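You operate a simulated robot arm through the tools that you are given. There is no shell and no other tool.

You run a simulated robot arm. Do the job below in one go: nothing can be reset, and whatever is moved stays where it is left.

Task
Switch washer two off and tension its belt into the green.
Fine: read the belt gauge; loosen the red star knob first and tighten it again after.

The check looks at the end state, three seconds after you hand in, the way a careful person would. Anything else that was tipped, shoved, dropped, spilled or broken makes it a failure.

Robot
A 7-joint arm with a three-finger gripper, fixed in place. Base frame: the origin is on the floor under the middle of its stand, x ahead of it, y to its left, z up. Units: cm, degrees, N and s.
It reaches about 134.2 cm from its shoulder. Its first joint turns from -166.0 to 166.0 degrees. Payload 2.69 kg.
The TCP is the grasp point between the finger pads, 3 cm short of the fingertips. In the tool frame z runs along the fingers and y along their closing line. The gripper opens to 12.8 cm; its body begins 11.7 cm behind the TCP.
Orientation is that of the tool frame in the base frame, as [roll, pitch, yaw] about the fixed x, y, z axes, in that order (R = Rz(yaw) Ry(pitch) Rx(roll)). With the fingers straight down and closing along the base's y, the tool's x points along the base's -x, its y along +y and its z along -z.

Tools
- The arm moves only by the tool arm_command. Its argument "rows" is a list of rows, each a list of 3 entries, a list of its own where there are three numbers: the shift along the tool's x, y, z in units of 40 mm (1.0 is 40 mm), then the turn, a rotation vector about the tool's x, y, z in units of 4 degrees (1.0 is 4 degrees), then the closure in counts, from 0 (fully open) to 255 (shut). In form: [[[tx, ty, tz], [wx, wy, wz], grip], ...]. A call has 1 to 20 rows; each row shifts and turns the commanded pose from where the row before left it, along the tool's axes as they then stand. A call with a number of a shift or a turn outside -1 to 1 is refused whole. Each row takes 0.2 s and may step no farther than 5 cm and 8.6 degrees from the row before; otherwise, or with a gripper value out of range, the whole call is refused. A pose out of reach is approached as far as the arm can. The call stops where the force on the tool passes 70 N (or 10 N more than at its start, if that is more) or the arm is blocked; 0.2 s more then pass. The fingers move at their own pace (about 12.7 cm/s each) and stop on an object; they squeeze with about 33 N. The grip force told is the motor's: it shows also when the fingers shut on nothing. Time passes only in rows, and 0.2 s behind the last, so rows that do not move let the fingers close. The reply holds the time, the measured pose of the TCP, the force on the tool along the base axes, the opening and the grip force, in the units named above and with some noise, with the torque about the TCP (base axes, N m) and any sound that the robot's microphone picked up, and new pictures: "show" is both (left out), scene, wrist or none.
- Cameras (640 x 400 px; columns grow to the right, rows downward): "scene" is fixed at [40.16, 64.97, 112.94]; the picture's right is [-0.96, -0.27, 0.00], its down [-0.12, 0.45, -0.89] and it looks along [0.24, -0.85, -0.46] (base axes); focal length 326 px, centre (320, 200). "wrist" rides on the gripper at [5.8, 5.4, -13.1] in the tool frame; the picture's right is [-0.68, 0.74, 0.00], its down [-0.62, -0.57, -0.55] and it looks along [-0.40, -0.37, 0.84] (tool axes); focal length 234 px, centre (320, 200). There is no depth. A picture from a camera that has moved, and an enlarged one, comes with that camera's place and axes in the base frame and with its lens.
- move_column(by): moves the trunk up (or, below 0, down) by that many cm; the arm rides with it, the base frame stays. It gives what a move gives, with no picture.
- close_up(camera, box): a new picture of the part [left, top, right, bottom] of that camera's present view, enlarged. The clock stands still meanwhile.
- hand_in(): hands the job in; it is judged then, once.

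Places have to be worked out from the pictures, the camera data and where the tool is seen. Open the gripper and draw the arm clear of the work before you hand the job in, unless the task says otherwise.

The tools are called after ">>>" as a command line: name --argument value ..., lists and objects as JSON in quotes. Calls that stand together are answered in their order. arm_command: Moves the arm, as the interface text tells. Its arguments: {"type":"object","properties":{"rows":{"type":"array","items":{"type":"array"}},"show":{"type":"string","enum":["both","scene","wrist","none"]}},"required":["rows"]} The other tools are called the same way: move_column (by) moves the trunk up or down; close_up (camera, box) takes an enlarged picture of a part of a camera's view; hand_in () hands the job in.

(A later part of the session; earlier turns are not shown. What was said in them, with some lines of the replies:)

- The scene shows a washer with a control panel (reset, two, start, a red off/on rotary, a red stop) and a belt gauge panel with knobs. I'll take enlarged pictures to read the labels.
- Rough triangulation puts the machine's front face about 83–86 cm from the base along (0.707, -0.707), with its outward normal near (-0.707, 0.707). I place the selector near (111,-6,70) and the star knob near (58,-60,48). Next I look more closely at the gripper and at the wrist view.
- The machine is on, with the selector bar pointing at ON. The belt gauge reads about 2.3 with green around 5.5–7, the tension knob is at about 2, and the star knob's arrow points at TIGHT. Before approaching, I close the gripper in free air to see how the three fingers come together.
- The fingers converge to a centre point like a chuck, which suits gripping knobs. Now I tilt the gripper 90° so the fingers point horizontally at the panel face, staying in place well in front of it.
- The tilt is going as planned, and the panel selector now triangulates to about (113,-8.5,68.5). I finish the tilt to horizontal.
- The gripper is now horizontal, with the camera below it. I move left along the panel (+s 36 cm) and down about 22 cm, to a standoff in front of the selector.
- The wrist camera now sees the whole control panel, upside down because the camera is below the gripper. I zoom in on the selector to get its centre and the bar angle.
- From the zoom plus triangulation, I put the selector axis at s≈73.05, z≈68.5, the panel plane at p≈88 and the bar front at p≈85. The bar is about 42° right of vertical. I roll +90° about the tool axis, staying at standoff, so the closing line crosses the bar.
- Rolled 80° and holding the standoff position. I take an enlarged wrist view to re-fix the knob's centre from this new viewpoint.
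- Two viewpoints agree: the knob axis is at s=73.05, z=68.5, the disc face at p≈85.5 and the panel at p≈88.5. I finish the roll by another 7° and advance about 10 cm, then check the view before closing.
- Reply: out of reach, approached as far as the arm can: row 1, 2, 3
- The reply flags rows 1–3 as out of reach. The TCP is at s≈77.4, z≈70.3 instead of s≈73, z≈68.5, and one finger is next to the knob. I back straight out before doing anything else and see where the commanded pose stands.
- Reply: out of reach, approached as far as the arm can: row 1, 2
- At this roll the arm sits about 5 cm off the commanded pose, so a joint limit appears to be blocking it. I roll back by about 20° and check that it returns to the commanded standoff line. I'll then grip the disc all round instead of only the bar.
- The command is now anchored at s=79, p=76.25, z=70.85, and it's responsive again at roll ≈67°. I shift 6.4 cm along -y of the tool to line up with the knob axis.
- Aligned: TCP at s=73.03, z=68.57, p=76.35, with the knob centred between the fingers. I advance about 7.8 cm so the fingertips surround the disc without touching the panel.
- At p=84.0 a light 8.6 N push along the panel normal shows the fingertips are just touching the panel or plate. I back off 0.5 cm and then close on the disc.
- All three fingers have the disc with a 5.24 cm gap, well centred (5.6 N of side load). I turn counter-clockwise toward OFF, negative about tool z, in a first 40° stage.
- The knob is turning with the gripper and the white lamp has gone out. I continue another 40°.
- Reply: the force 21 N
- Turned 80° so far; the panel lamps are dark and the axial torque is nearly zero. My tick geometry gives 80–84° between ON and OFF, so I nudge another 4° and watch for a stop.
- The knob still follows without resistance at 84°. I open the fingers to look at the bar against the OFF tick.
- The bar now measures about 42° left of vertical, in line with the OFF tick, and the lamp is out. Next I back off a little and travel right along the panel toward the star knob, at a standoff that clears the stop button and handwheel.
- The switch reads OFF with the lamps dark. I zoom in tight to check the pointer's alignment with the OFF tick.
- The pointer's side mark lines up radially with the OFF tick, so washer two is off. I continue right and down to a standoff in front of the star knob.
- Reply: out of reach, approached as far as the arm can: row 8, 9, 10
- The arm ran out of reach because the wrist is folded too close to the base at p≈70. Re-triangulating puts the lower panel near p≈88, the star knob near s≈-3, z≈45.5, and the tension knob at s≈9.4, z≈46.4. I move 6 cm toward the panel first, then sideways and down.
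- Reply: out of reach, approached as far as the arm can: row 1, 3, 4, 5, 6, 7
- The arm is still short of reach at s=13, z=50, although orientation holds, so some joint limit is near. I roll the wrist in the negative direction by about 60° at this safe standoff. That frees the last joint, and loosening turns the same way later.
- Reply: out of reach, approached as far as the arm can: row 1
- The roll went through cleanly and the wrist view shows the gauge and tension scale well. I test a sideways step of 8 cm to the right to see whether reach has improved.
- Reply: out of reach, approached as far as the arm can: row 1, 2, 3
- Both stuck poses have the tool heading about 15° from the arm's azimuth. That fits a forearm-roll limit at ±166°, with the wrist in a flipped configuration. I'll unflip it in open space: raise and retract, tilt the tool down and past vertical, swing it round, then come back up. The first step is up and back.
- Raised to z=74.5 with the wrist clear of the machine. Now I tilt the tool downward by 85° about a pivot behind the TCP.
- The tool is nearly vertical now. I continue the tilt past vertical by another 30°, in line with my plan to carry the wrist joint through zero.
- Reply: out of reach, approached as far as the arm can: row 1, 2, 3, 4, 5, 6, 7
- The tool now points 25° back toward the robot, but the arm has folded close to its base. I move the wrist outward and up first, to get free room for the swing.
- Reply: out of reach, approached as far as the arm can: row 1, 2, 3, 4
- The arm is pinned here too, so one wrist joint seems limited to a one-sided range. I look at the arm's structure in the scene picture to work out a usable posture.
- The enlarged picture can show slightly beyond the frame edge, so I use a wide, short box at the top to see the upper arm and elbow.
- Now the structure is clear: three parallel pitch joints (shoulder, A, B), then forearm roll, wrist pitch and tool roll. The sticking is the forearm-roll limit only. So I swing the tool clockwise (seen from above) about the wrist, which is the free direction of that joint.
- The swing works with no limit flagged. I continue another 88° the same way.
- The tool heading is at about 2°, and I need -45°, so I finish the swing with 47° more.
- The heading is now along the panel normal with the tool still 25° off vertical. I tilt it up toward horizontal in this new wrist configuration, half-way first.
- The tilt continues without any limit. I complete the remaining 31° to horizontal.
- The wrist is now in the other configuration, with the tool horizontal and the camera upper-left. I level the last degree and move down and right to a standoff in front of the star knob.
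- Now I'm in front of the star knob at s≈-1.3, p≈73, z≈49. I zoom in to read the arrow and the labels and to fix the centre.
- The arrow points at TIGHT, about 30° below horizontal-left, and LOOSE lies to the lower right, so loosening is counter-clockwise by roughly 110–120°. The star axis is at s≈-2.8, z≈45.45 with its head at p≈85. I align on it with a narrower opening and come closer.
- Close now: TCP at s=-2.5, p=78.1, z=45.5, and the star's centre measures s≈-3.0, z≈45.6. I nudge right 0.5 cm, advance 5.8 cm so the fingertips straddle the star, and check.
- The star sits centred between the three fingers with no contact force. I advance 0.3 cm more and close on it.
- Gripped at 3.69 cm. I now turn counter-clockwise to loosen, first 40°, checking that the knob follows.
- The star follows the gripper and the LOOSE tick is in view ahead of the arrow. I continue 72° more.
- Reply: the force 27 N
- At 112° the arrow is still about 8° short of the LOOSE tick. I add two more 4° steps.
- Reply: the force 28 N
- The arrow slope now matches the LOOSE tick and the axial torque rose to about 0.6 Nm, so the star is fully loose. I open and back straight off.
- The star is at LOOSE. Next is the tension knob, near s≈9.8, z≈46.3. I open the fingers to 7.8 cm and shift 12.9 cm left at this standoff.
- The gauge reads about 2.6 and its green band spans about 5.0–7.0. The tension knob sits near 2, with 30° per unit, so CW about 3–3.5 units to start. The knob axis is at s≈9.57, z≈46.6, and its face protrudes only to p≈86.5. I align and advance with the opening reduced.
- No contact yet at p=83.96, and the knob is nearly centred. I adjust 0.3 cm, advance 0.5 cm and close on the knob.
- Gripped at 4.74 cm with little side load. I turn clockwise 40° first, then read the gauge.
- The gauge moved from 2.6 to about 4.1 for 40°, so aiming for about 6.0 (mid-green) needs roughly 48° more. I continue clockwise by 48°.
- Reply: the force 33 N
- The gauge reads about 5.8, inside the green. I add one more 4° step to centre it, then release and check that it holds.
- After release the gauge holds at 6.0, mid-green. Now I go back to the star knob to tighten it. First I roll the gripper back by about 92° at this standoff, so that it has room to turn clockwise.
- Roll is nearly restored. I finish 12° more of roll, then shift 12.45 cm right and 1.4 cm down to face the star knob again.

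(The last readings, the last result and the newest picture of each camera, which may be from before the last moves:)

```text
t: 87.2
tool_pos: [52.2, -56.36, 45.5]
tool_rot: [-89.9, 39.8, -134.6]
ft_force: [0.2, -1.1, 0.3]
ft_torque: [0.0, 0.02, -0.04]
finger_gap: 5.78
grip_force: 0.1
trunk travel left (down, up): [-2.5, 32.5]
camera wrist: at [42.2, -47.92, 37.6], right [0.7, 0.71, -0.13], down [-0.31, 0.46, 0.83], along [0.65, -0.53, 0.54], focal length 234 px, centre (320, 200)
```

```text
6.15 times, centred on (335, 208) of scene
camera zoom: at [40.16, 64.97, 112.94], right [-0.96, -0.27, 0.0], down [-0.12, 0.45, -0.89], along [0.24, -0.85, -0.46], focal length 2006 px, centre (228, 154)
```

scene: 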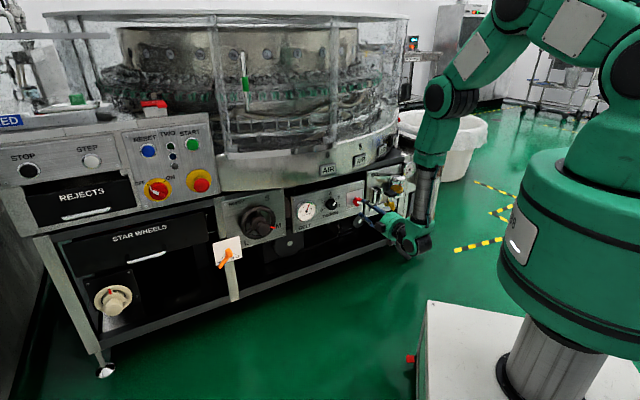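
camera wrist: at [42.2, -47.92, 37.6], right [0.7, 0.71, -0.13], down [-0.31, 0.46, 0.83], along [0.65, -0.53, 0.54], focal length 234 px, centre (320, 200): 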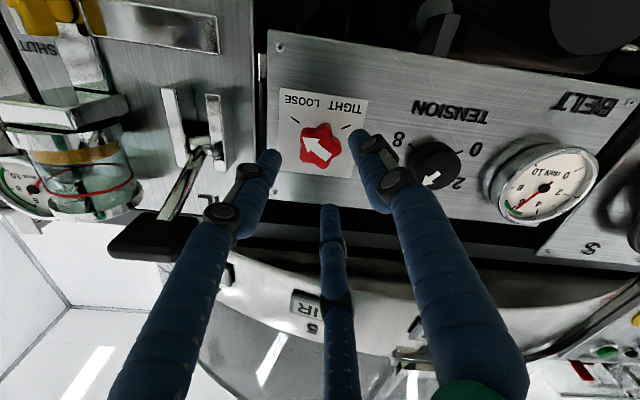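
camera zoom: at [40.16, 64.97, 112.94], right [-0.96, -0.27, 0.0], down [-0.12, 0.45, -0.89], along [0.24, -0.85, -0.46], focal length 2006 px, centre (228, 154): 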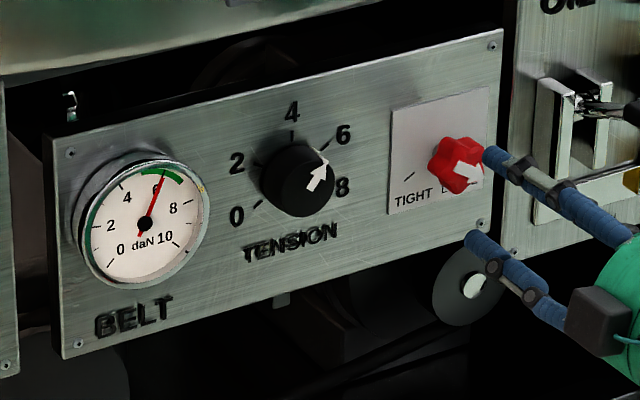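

Aligned on the star again at s=-2.94, z=45.5, the same as the earlier grip. I advance 7.35 cm and check.

>>> arm_command --rows '[[[0, 0, 0.6], [0, 0, 0], 140], [[0, 0, 0.6], [0, 0, 0], 140], [[0, 0, 0.4], [0, 0, 0], 140], [[0, 0, 0.23], [0, 0, 0], 140], [[0, 0, 0], [0, 0, 0], 140]]' --show "wrist"

>>> close_up --camera "wrist" --box '[230, 100, 410, 230]'

```text
t: 88.4
tool_pos: [57.47, -61.63, 45.59]
tool_rot: [-90.0, 39.9, -134.5]
ft_force: [0.5, -0.3, 0.3]
ft_torque: [0.01, -0.01, 0.02]
finger_gap: 5.78
grip_force: 0.1
trunk travel left (down, up): [-2.5, 32.5]
camera wrist: at [47.45, -53.1, 37.62], right [0.7, 0.71, -0.13], down [-0.31, 0.46, 0.83], along [0.65, -0.54, 0.54], focal length 234 px, centre (320, 200)
```

wrist: 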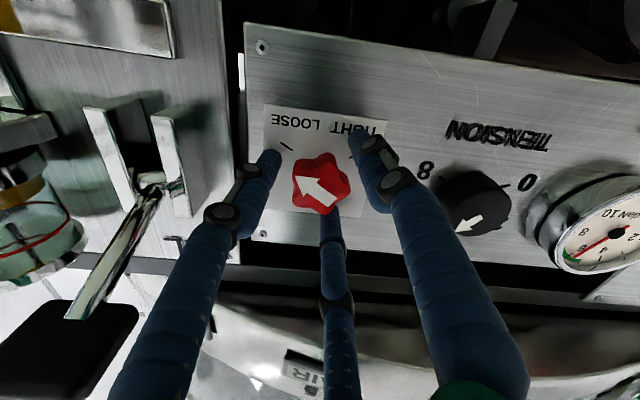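

```text
3.08 times, centred on (320, 165) of wrist
camera zoom: at [47.45, -53.1, 37.62], right [0.7, 0.71, -0.13], down [-0.31, 0.46, 0.83], along [0.65, -0.54, 0.54], focal length 720 px, centre (320, 308)
```

zoom: 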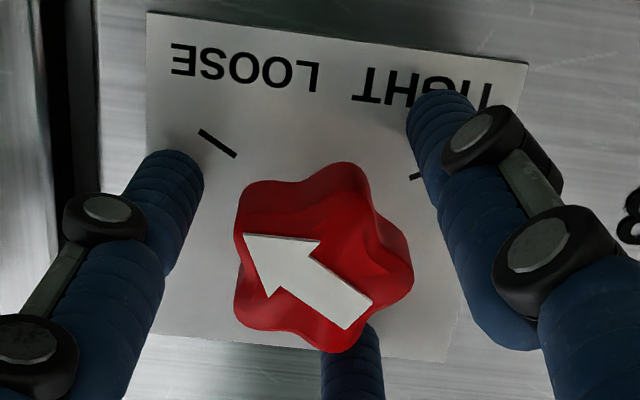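

The star is centred between the open fingers with no contact force. I close on it and then turn clockwise in stages.

>>> arm_command --rows '[[[0, 0, 0], [0, 0, 0], 160], [[0, 0, 0], [0, 0, 0], 180], [[0, 0, 0], [0, 0, 0], 210], [[0, 0, 0], [0, 0, 0], 255], [[0, 0, 0], [0, 0, 0], 255]]' --show "none"

>>> close_up --camera "wrist" --box '[230, 100, 410, 230]'

```text
t: 89.6
tool_pos: [57.47, -61.62, 45.53]
tool_rot: [-90.0, 39.9, -134.5]
ft_force: [-4.0, -7.1, -3.5]
ft_torque: [0.04, 0.06, -0.19]
finger_gap: 3.69
grip_force: 45.4
trunk travel left (down, up): [-2.5, 32.5]
```

```text
3.08 times, centred on (320, 165) of wrist
camera zoom: at [47.43, -53.13, 37.61], right [0.7, 0.71, -0.13], down [-0.31, 0.46, 0.83], along [0.65, -0.54, 0.54], focal length 720 px, centre (320, 308)
```

zoom: 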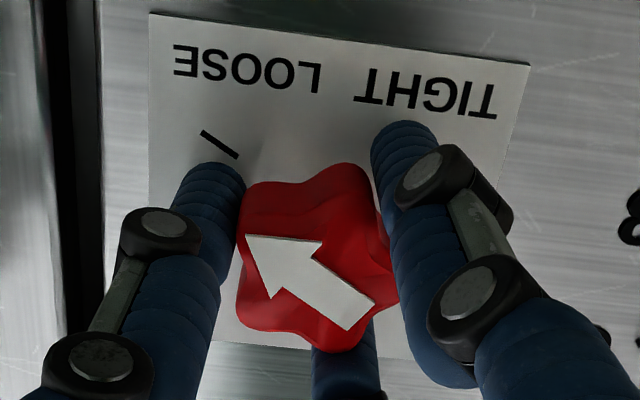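

Gripped at 3.69 cm, as before. I turn clockwise 80° as the first stage of tightening.

>>> arm_command --rows '[[[0, 0, 0], [0, 0, 1], 255], [[0, 0, 0], [0, 0, 1], 255], [[0, 0, 0], [0, 0, 1], 255], [[0, 0, 0], [0, 0, 1], 255], [[0, 0, 0], [0, 0, 1], 255], [[0, 0, 0], [0, 0, 1], 255], [[0, 0, 0], [0, 0, 1], 255], [[0, 0, 0], [0, 0, 1], 255], [[0, 0, 0], [0, 0, 1], 255], [[0, 0, 0], [0, 0, 1], 255], [[0, 0, 0], [0, 0, 1], 255], [[0, 0, 0], [0, 0, 1], 255], [[0, 0, 0], [0, 0, 1], 255], [[0, 0, 0], [0, 0, 1], 255], [[0, 0, 0], [0, 0, 1], 255], [[0, 0, 0], [0, 0, 1], 255], [[0, 0, 0], [0, 0, 1], 255], [[0, 0, 0], [0, 0, 1], 255], [[0, 0, 0], [0, 0, 1], 255], [[0, 0, 0], [0, 0, 1], 255]]' --show "wrist"

>>> close_up --camera "wrist" --box '[230, 100, 410, 230]'

```text
t: 93.8
tool_pos: [57.38, -61.89, 45.57]
tool_rot: [89.9, 60.1, 45.3]
ft_force: [-24.8, 3.1, 1.5]
ft_torque: [-0.06, -0.02, -0.33]
finger_gap: 3.68
grip_force: 45.3
trunk travel left (down, up): [-2.5, 32.5]
camera wrist: at [53.45, -47.04, 43.07], right [0.21, 0.21, 0.95], down [-0.95, -0.18, 0.25], along [0.23, -0.96, 0.17], focal length 234 px, centre (320, 200)
```

wrist: 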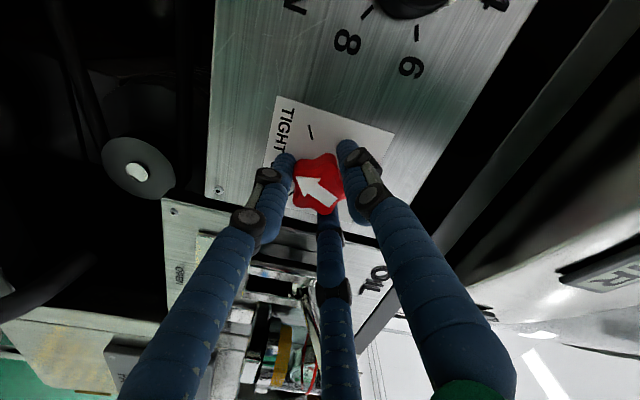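

```text
3.08 times, centred on (320, 165) of wrist
camera zoom: at [53.45, -47.04, 43.07], right [0.21, 0.21, 0.95], down [-0.95, -0.18, 0.25], along [0.23, -0.96, 0.17], focal length 720 px, centre (320, 308)
```

zoom: 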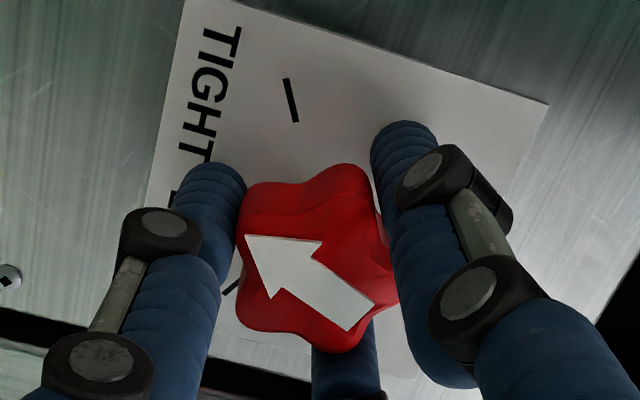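

The star follows. A side load of 25 N is building but it is well under the limit. I continue 36° more toward TIGHT.

>>> arm_command --rows '[[[0, 0, 0], [0, 0, 1], 255], [[0, 0, 0], [0, 0, 1], 255], [[0, 0, 0], [0, 0, 1], 255], [[0, 0, 0], [0, 0, 1], 255], [[0, 0, 0], [0, 0, 1], 255], [[0, 0, 0], [0, 0, 1], 255], [[0, 0, 0], [0, 0, 1], 255], [[0, 0, 0], [0, 0, 1], 255], [[0, 0, 0], [0, 0, 1], 255]]' --show "wrist"

>>> close_up --camera "wrist" --box '[230, 100, 410, 230]'

>>> close_up --camera "scene" --box '[290, 190, 340, 226]'

```text
t: 95.8
tool_pos: [57.42, -61.64, 45.36]
tool_rot: [90.0, 24.1, 45.5]
ft_force: [-21.8, 2.3, -1.3]
ft_torque: [-0.16, -0.16, -0.38]
finger_gap: 3.67
grip_force: 45.1
trunk travel left (down, up): [-2.5, 32.5]
camera wrist: at [53.41, -47.09, 47.96], right [-0.22, -0.23, 0.95], down [-0.95, -0.18, -0.27], along [0.23, -0.96, -0.17], focal length 234 px, centre (320, 200)
```

wrist: 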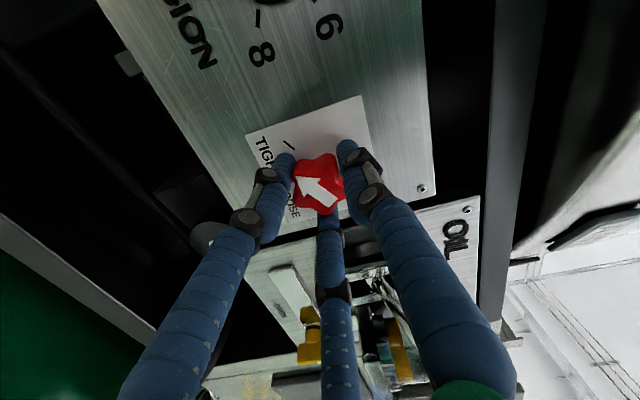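

```text
3.08 times, centred on (320, 165) of wrist
camera zoom: at [53.41, -47.09, 47.96], right [-0.22, -0.23, 0.95], down [-0.95, -0.18, -0.27], along [0.23, -0.96, -0.17], focal length 720 px, centre (320, 308)
```

zoom: 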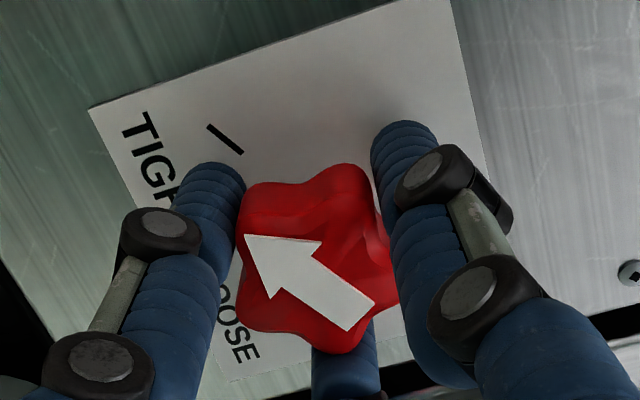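

```text
11.11 times, centred on (315, 208) of scene
camera zoom: at [40.16, 64.97, 112.94], right [-0.96, -0.27, 0.0], down [-0.12, 0.45, -0.89], along [0.24, -0.85, -0.46], focal length 3622 px, centre (376, 111)
```

zoom: 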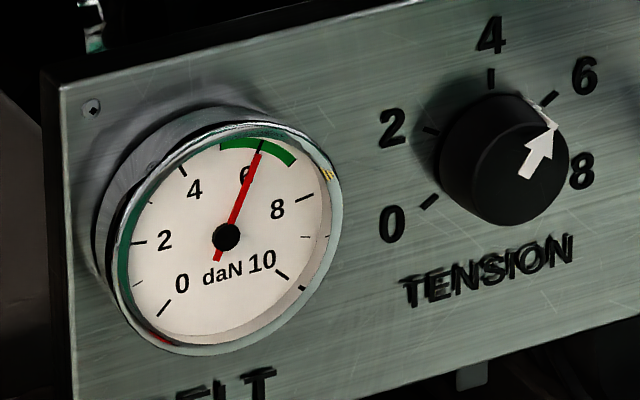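

The gauge still reads 6.0 and the arrow is within about 3° of the TIGHT tick. I add one more 4° step and watch the torque for the stop.

>>> arm_command --rows '[[[0, 0, 0], [0, 0, 1], 255], [[0, 0, 0], [0, 0, 0], 255], [[0, 0, 0], [0, 0, 0], 255]]' --show "none"

>>> close_up --camera "wrist" --box '[230, 100, 410, 230]'

```text
t: 96.6
tool_pos: [57.4, -61.74, 45.51]
tool_rot: [89.9, 20.1, 45.5]
ft_force: [-17.1, 3.2, -2.1]
ft_torque: [-0.19, 0.4, -0.25]
finger_gap: 3.66
grip_force: 45.0
trunk travel left (down, up): [-2.5, 32.5]
```

```text
3.08 times, centred on (320, 165) of wrist
camera zoom: at [53.29, -47.23, 48.48], right [-0.27, -0.27, 0.92], down [-0.93, -0.17, -0.32], along [0.24, -0.95, -0.21], focal length 720 px, centre (320, 308)
```

zoom: 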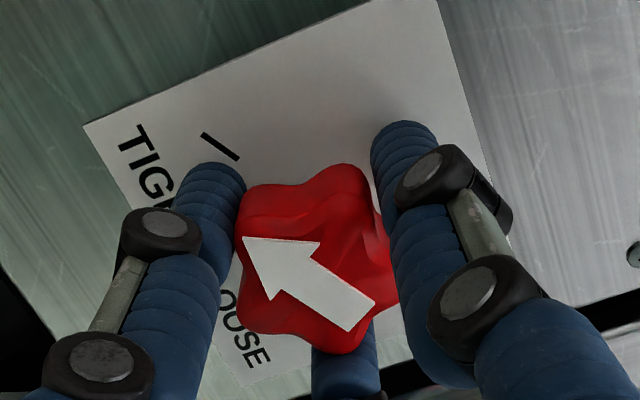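

The axial torque jumped to about 0.4 Nm, so the star has reached its TIGHT stop. I give it a small extra 2° nudge to seat it, then release and back away.

>>> arm_command --rows '[[[0, 0, 0], [0, 0, 0.5], 255], [[0, 0, 0], [0, 0, 0], 255], [[0, 0, 0], [0, 0, 0], 140], [[0, 0, 0], [0, 0, 0], 140], [[0, 0, -0.5], [0, 0, 0], 140], [[0, 0, -0.7], [0, 0, 0], 140], [[0, 0, -0.7], [0, 0, 0], 140], [[0, 0, 0], [0, 0, 0], 140]]' --show "both"

>>> close_up --camera "wrist" --box '[210, 70, 390, 200]'

>>> close_up --camera "scene" --box '[285, 175, 385, 240]'

```text
t: 98.4
tool_pos: [52.01, -56.22, 45.48]
tool_rot: [89.9, 18.2, 45.3]
ft_force: [1.0, 0.7, 0.1]
ft_torque: [0.01, -0.02, 0.01]
finger_gap: 5.77
grip_force: 0.1
trunk travel left (down, up): [-2.5, 32.5]
camera wrist: at [47.78, -41.88, 48.64], right [-0.29, -0.29, 0.91], down [-0.92, -0.16, -0.35], along [0.24, -0.94, -0.23], focal length 234 px, centre (320, 200)
```

scene: 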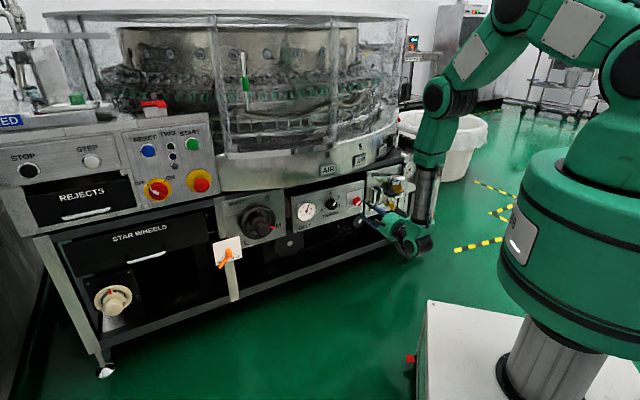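
wrist: 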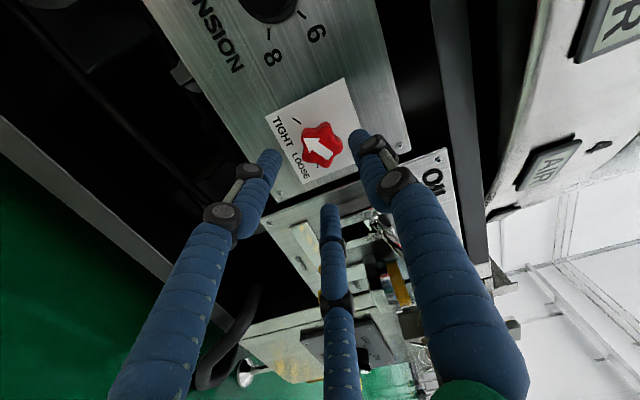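

```text
3.08 times, centred on (300, 135) of wrist
camera zoom: at [47.78, -41.88, 48.64], right [-0.29, -0.29, 0.91], down [-0.92, -0.16, -0.35], along [0.24, -0.94, -0.23], focal length 720 px, centre (382, 400)
```

zoom: 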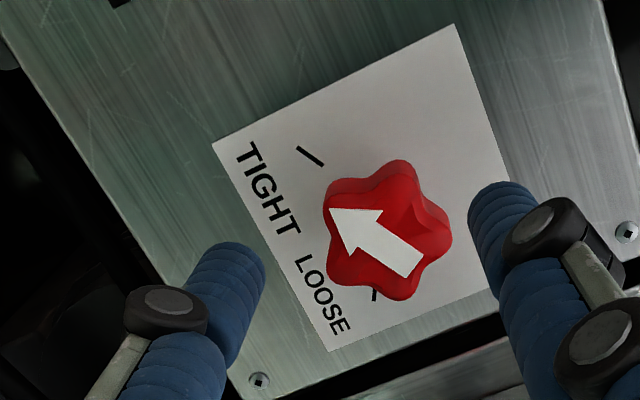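

```text
6.15 times, centred on (335, 208) of scene
camera zoom: at [40.16, 64.97, 112.94], right [-0.96, -0.27, 0.0], down [-0.12, 0.45, -0.89], along [0.24, -0.85, -0.46], focal length 2006 px, centre (228, 154)
```

zoom: 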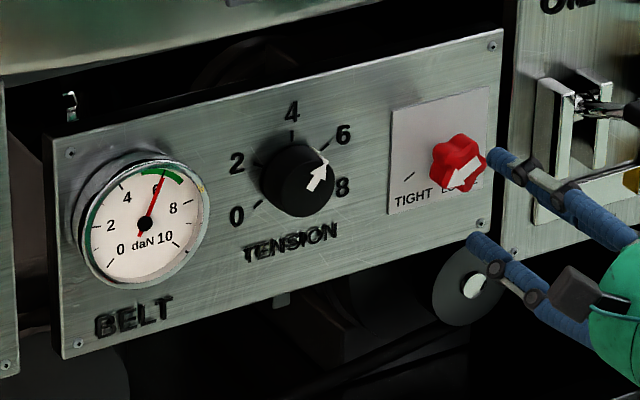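

The star is back on TIGHT and the gauge holds 6.0, mid-green. I open the gripper and draw the arm back and up, clear of the machine.

>>> arm_command --rows '[[[0, 0, -0.9], [0, 0, 0], 100], [[0, 0, -0.9], [0, 0, 0], 50], [[-0.31, 0.95, -0.2], [0, 0, 0], 0], [[-0.31, 0.95, -0.2], [0, 0, 0], 0], [[-0.31, 0.95, -0.2], [0, 0, 0], 0], [[-0.31, 0.95, -0.2], [0, 0, 0], 0], [[-0.31, 0.95, -0.2], [0, 0, 0], 0], [[-0.31, 0.95, -0.2], [0, 0, 0], 0], [[0, 0, 0], [0, 0, 0], 0]]' --show "both"

>>> close_up --camera "scene" --box '[285, 175, 385, 240]'

>>> close_up --camera "scene" --box '[110, 120, 240, 220]'

>>> close_up --camera "scene" --box '[340, 130, 450, 250]'

>>> close_up --camera "scene" --box '[140, 170, 310, 300]'

```text
t: 100.4
tool_pos: [43.43, -47.85, 69.51]
tool_rot: [90.0, 18.1, 45.4]
ft_force: [-0.4, -0.4, -0.4]
ft_torque: [-0.03, 0.02, 0.01]
finger_gap: 12.82
grip_force: 0.0
trunk travel left (down, up): [-2.5, 32.5]
camera wrist: at [39.25, -33.53, 72.69], right [-0.29, -0.29, 0.91], down [-0.93, -0.16, -0.35], along [0.24, -0.94, -0.23], focal length 234 px, centre (320, 200)
```

scene: 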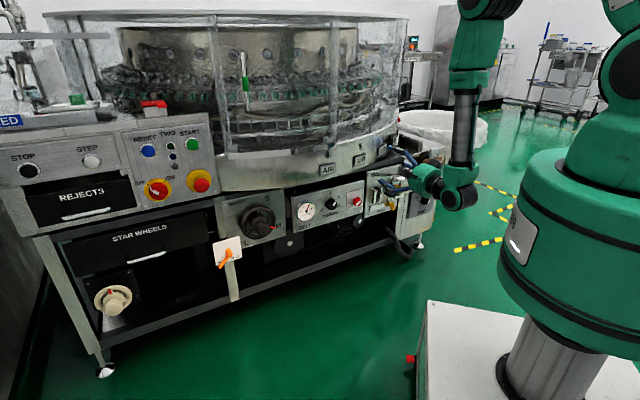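
wrist: 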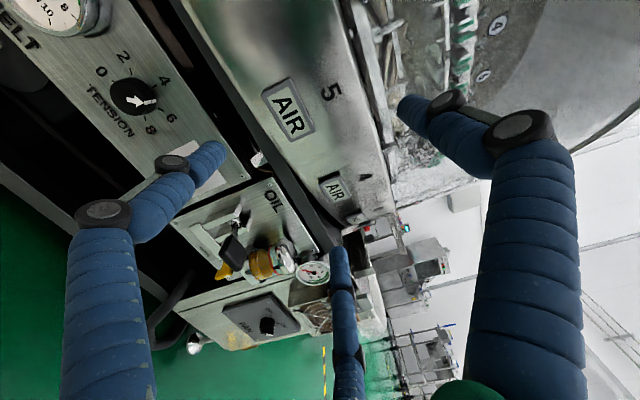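

```text
6.15 times, centred on (335, 208) of scene
camera zoom: at [40.16, 64.97, 112.94], right [-0.96, -0.27, 0.0], down [-0.12, 0.45, -0.89], along [0.24, -0.85, -0.46], focal length 2006 px, centre (228, 154)
```

zoom: 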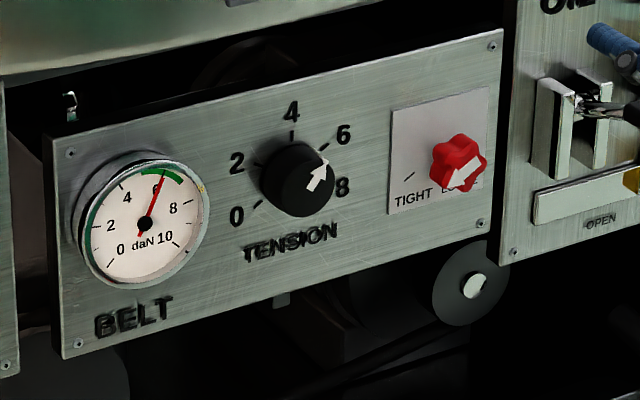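

```text
4.00 times, centred on (175, 170) of scene
camera zoom: at [40.16, 64.97, 112.94], right [-0.96, -0.27, 0.0], down [-0.12, 0.45, -0.89], along [0.24, -0.85, -0.46], focal length 1304 px, centre (900, 320)
```

zoom: 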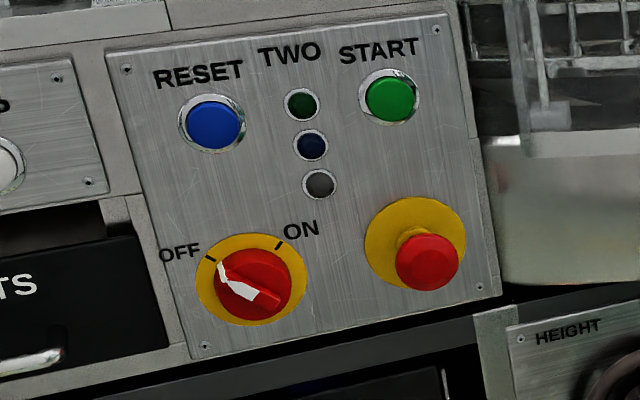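

```text
3.33 times, centred on (395, 190) of scene
camera zoom: at [40.16, 64.97, 112.94], right [-0.96, -0.27, 0.0], down [-0.12, 0.45, -0.89], along [0.24, -0.85, -0.46], focal length 1086 px, centre (70, 233)
```

zoom: 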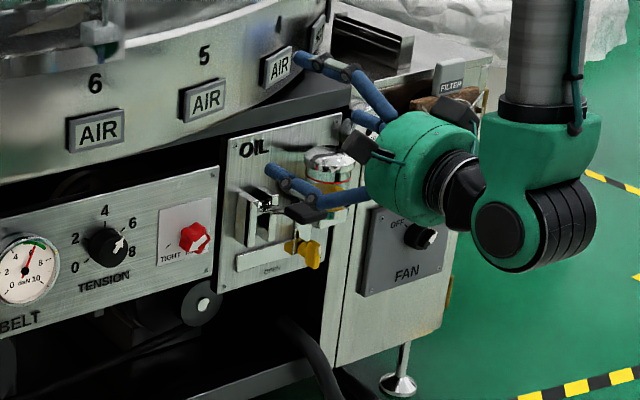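

```text
3.08 times, centred on (225, 235) of scene
camera zoom: at [40.16, 64.97, 112.94], right [-0.96, -0.27, 0.0], down [-0.12, 0.45, -0.89], along [0.24, -0.85, -0.46], focal length 1003 px, centre (612, 92)
```

zoom: 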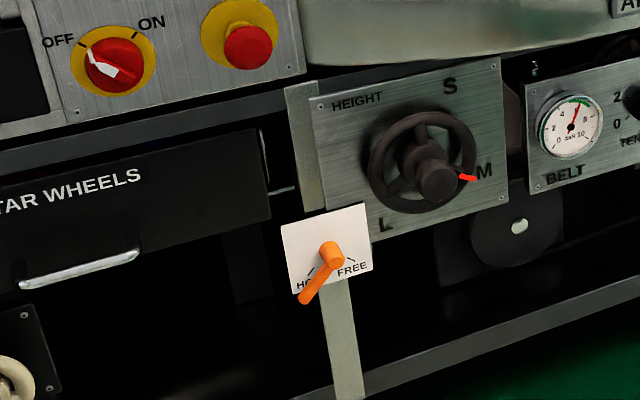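

The selector is at OFF with its lamp dark, the gauge is at 6.0 in the green, and the star is on TIGHT. The handwheel, orange lever, stop button, oil and fan controls all look as they did at the start. I draw back a little farther before handing in.

>>> arm_command --rows '[[[-0.25, 0.75, -0.4], [0, 0, 0], 0], [[-0.25, 0.75, -0.4], [0, 0, 0], 0], [[0, 0, 0], [0, 0, 0], 0]]' --show "scene"

>>> close_up --camera "scene" --box '[290, 190, 340, 226]'

```text
t: 101.2
tool_pos: [41.15, -45.65, 75.84]
tool_rot: [90.0, 18.1, 45.5]
ft_force: [0.7, -0.2, -0.7]
ft_torque: [-0.01, -0.03, 0.01]
finger_gap: 12.76
grip_force: 0.0
trunk travel left (down, up): [-2.5, 32.5]
```

scene: 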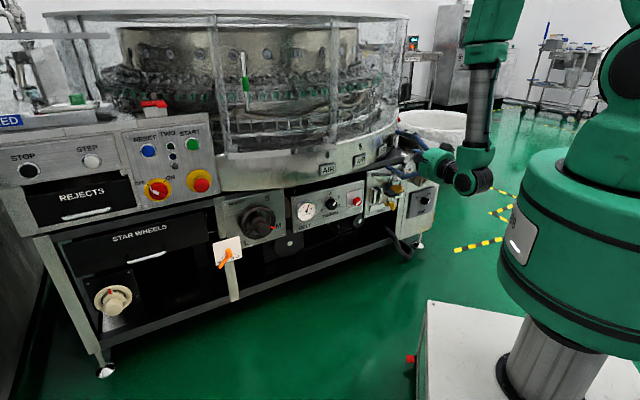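

```text
11.11 times, centred on (315, 208) of scene
camera zoom: at [40.16, 64.97, 112.94], right [-0.96, -0.27, 0.0], down [-0.12, 0.45, -0.89], along [0.24, -0.85, -0.46], focal length 3622 px, centre (376, 111)
```

zoom: 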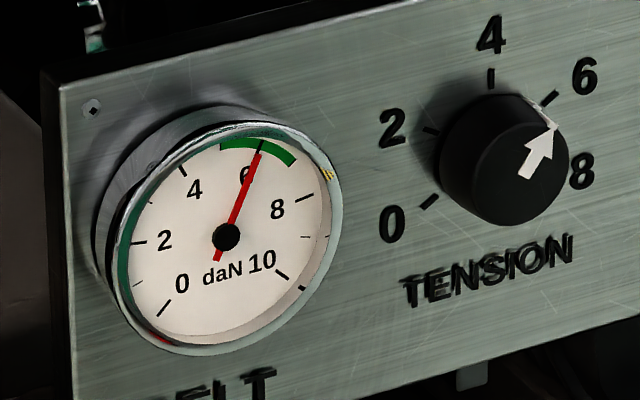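

The arm is clear with the gripper open, the gauge is steady at 6.0 in the green, the star is tight and washer two is off. I hand the job in.

>>> hand_in

```text
The job is handed in.
```

Washer two is switched off, and its belt is tensioned to about 6.0 daN, the middle of the green band (about 5 to 7).

- **Switch:** I turned the selector from ON to OFF. The pointer lines up with the OFF tick and the panel lamp went out. I felt no hard stop at OFF, so that rests on the pointer and the lamp.
- **Belt:** The gauge read about 2.6 at the start. I loosened the red star knob, turned the tension knob clockwise until the gauge read 6.0, then tightened the star knob back to its TIGHT stop. The gauge held at 6.0 after I let go and after tightening.
- **Other controls:** In the last pictures, the handwheel, orange lever, stop button, oil lever and fan switch looked the same as at the start. I saw nothing tipped or knocked.

On my first approach to the selector, the arm reached a joint limit. A finger rested lightly against the knob at about 6 N, and I backed out with nothing moved. The gripper is open, and the arm is drawn back clear of the machine.
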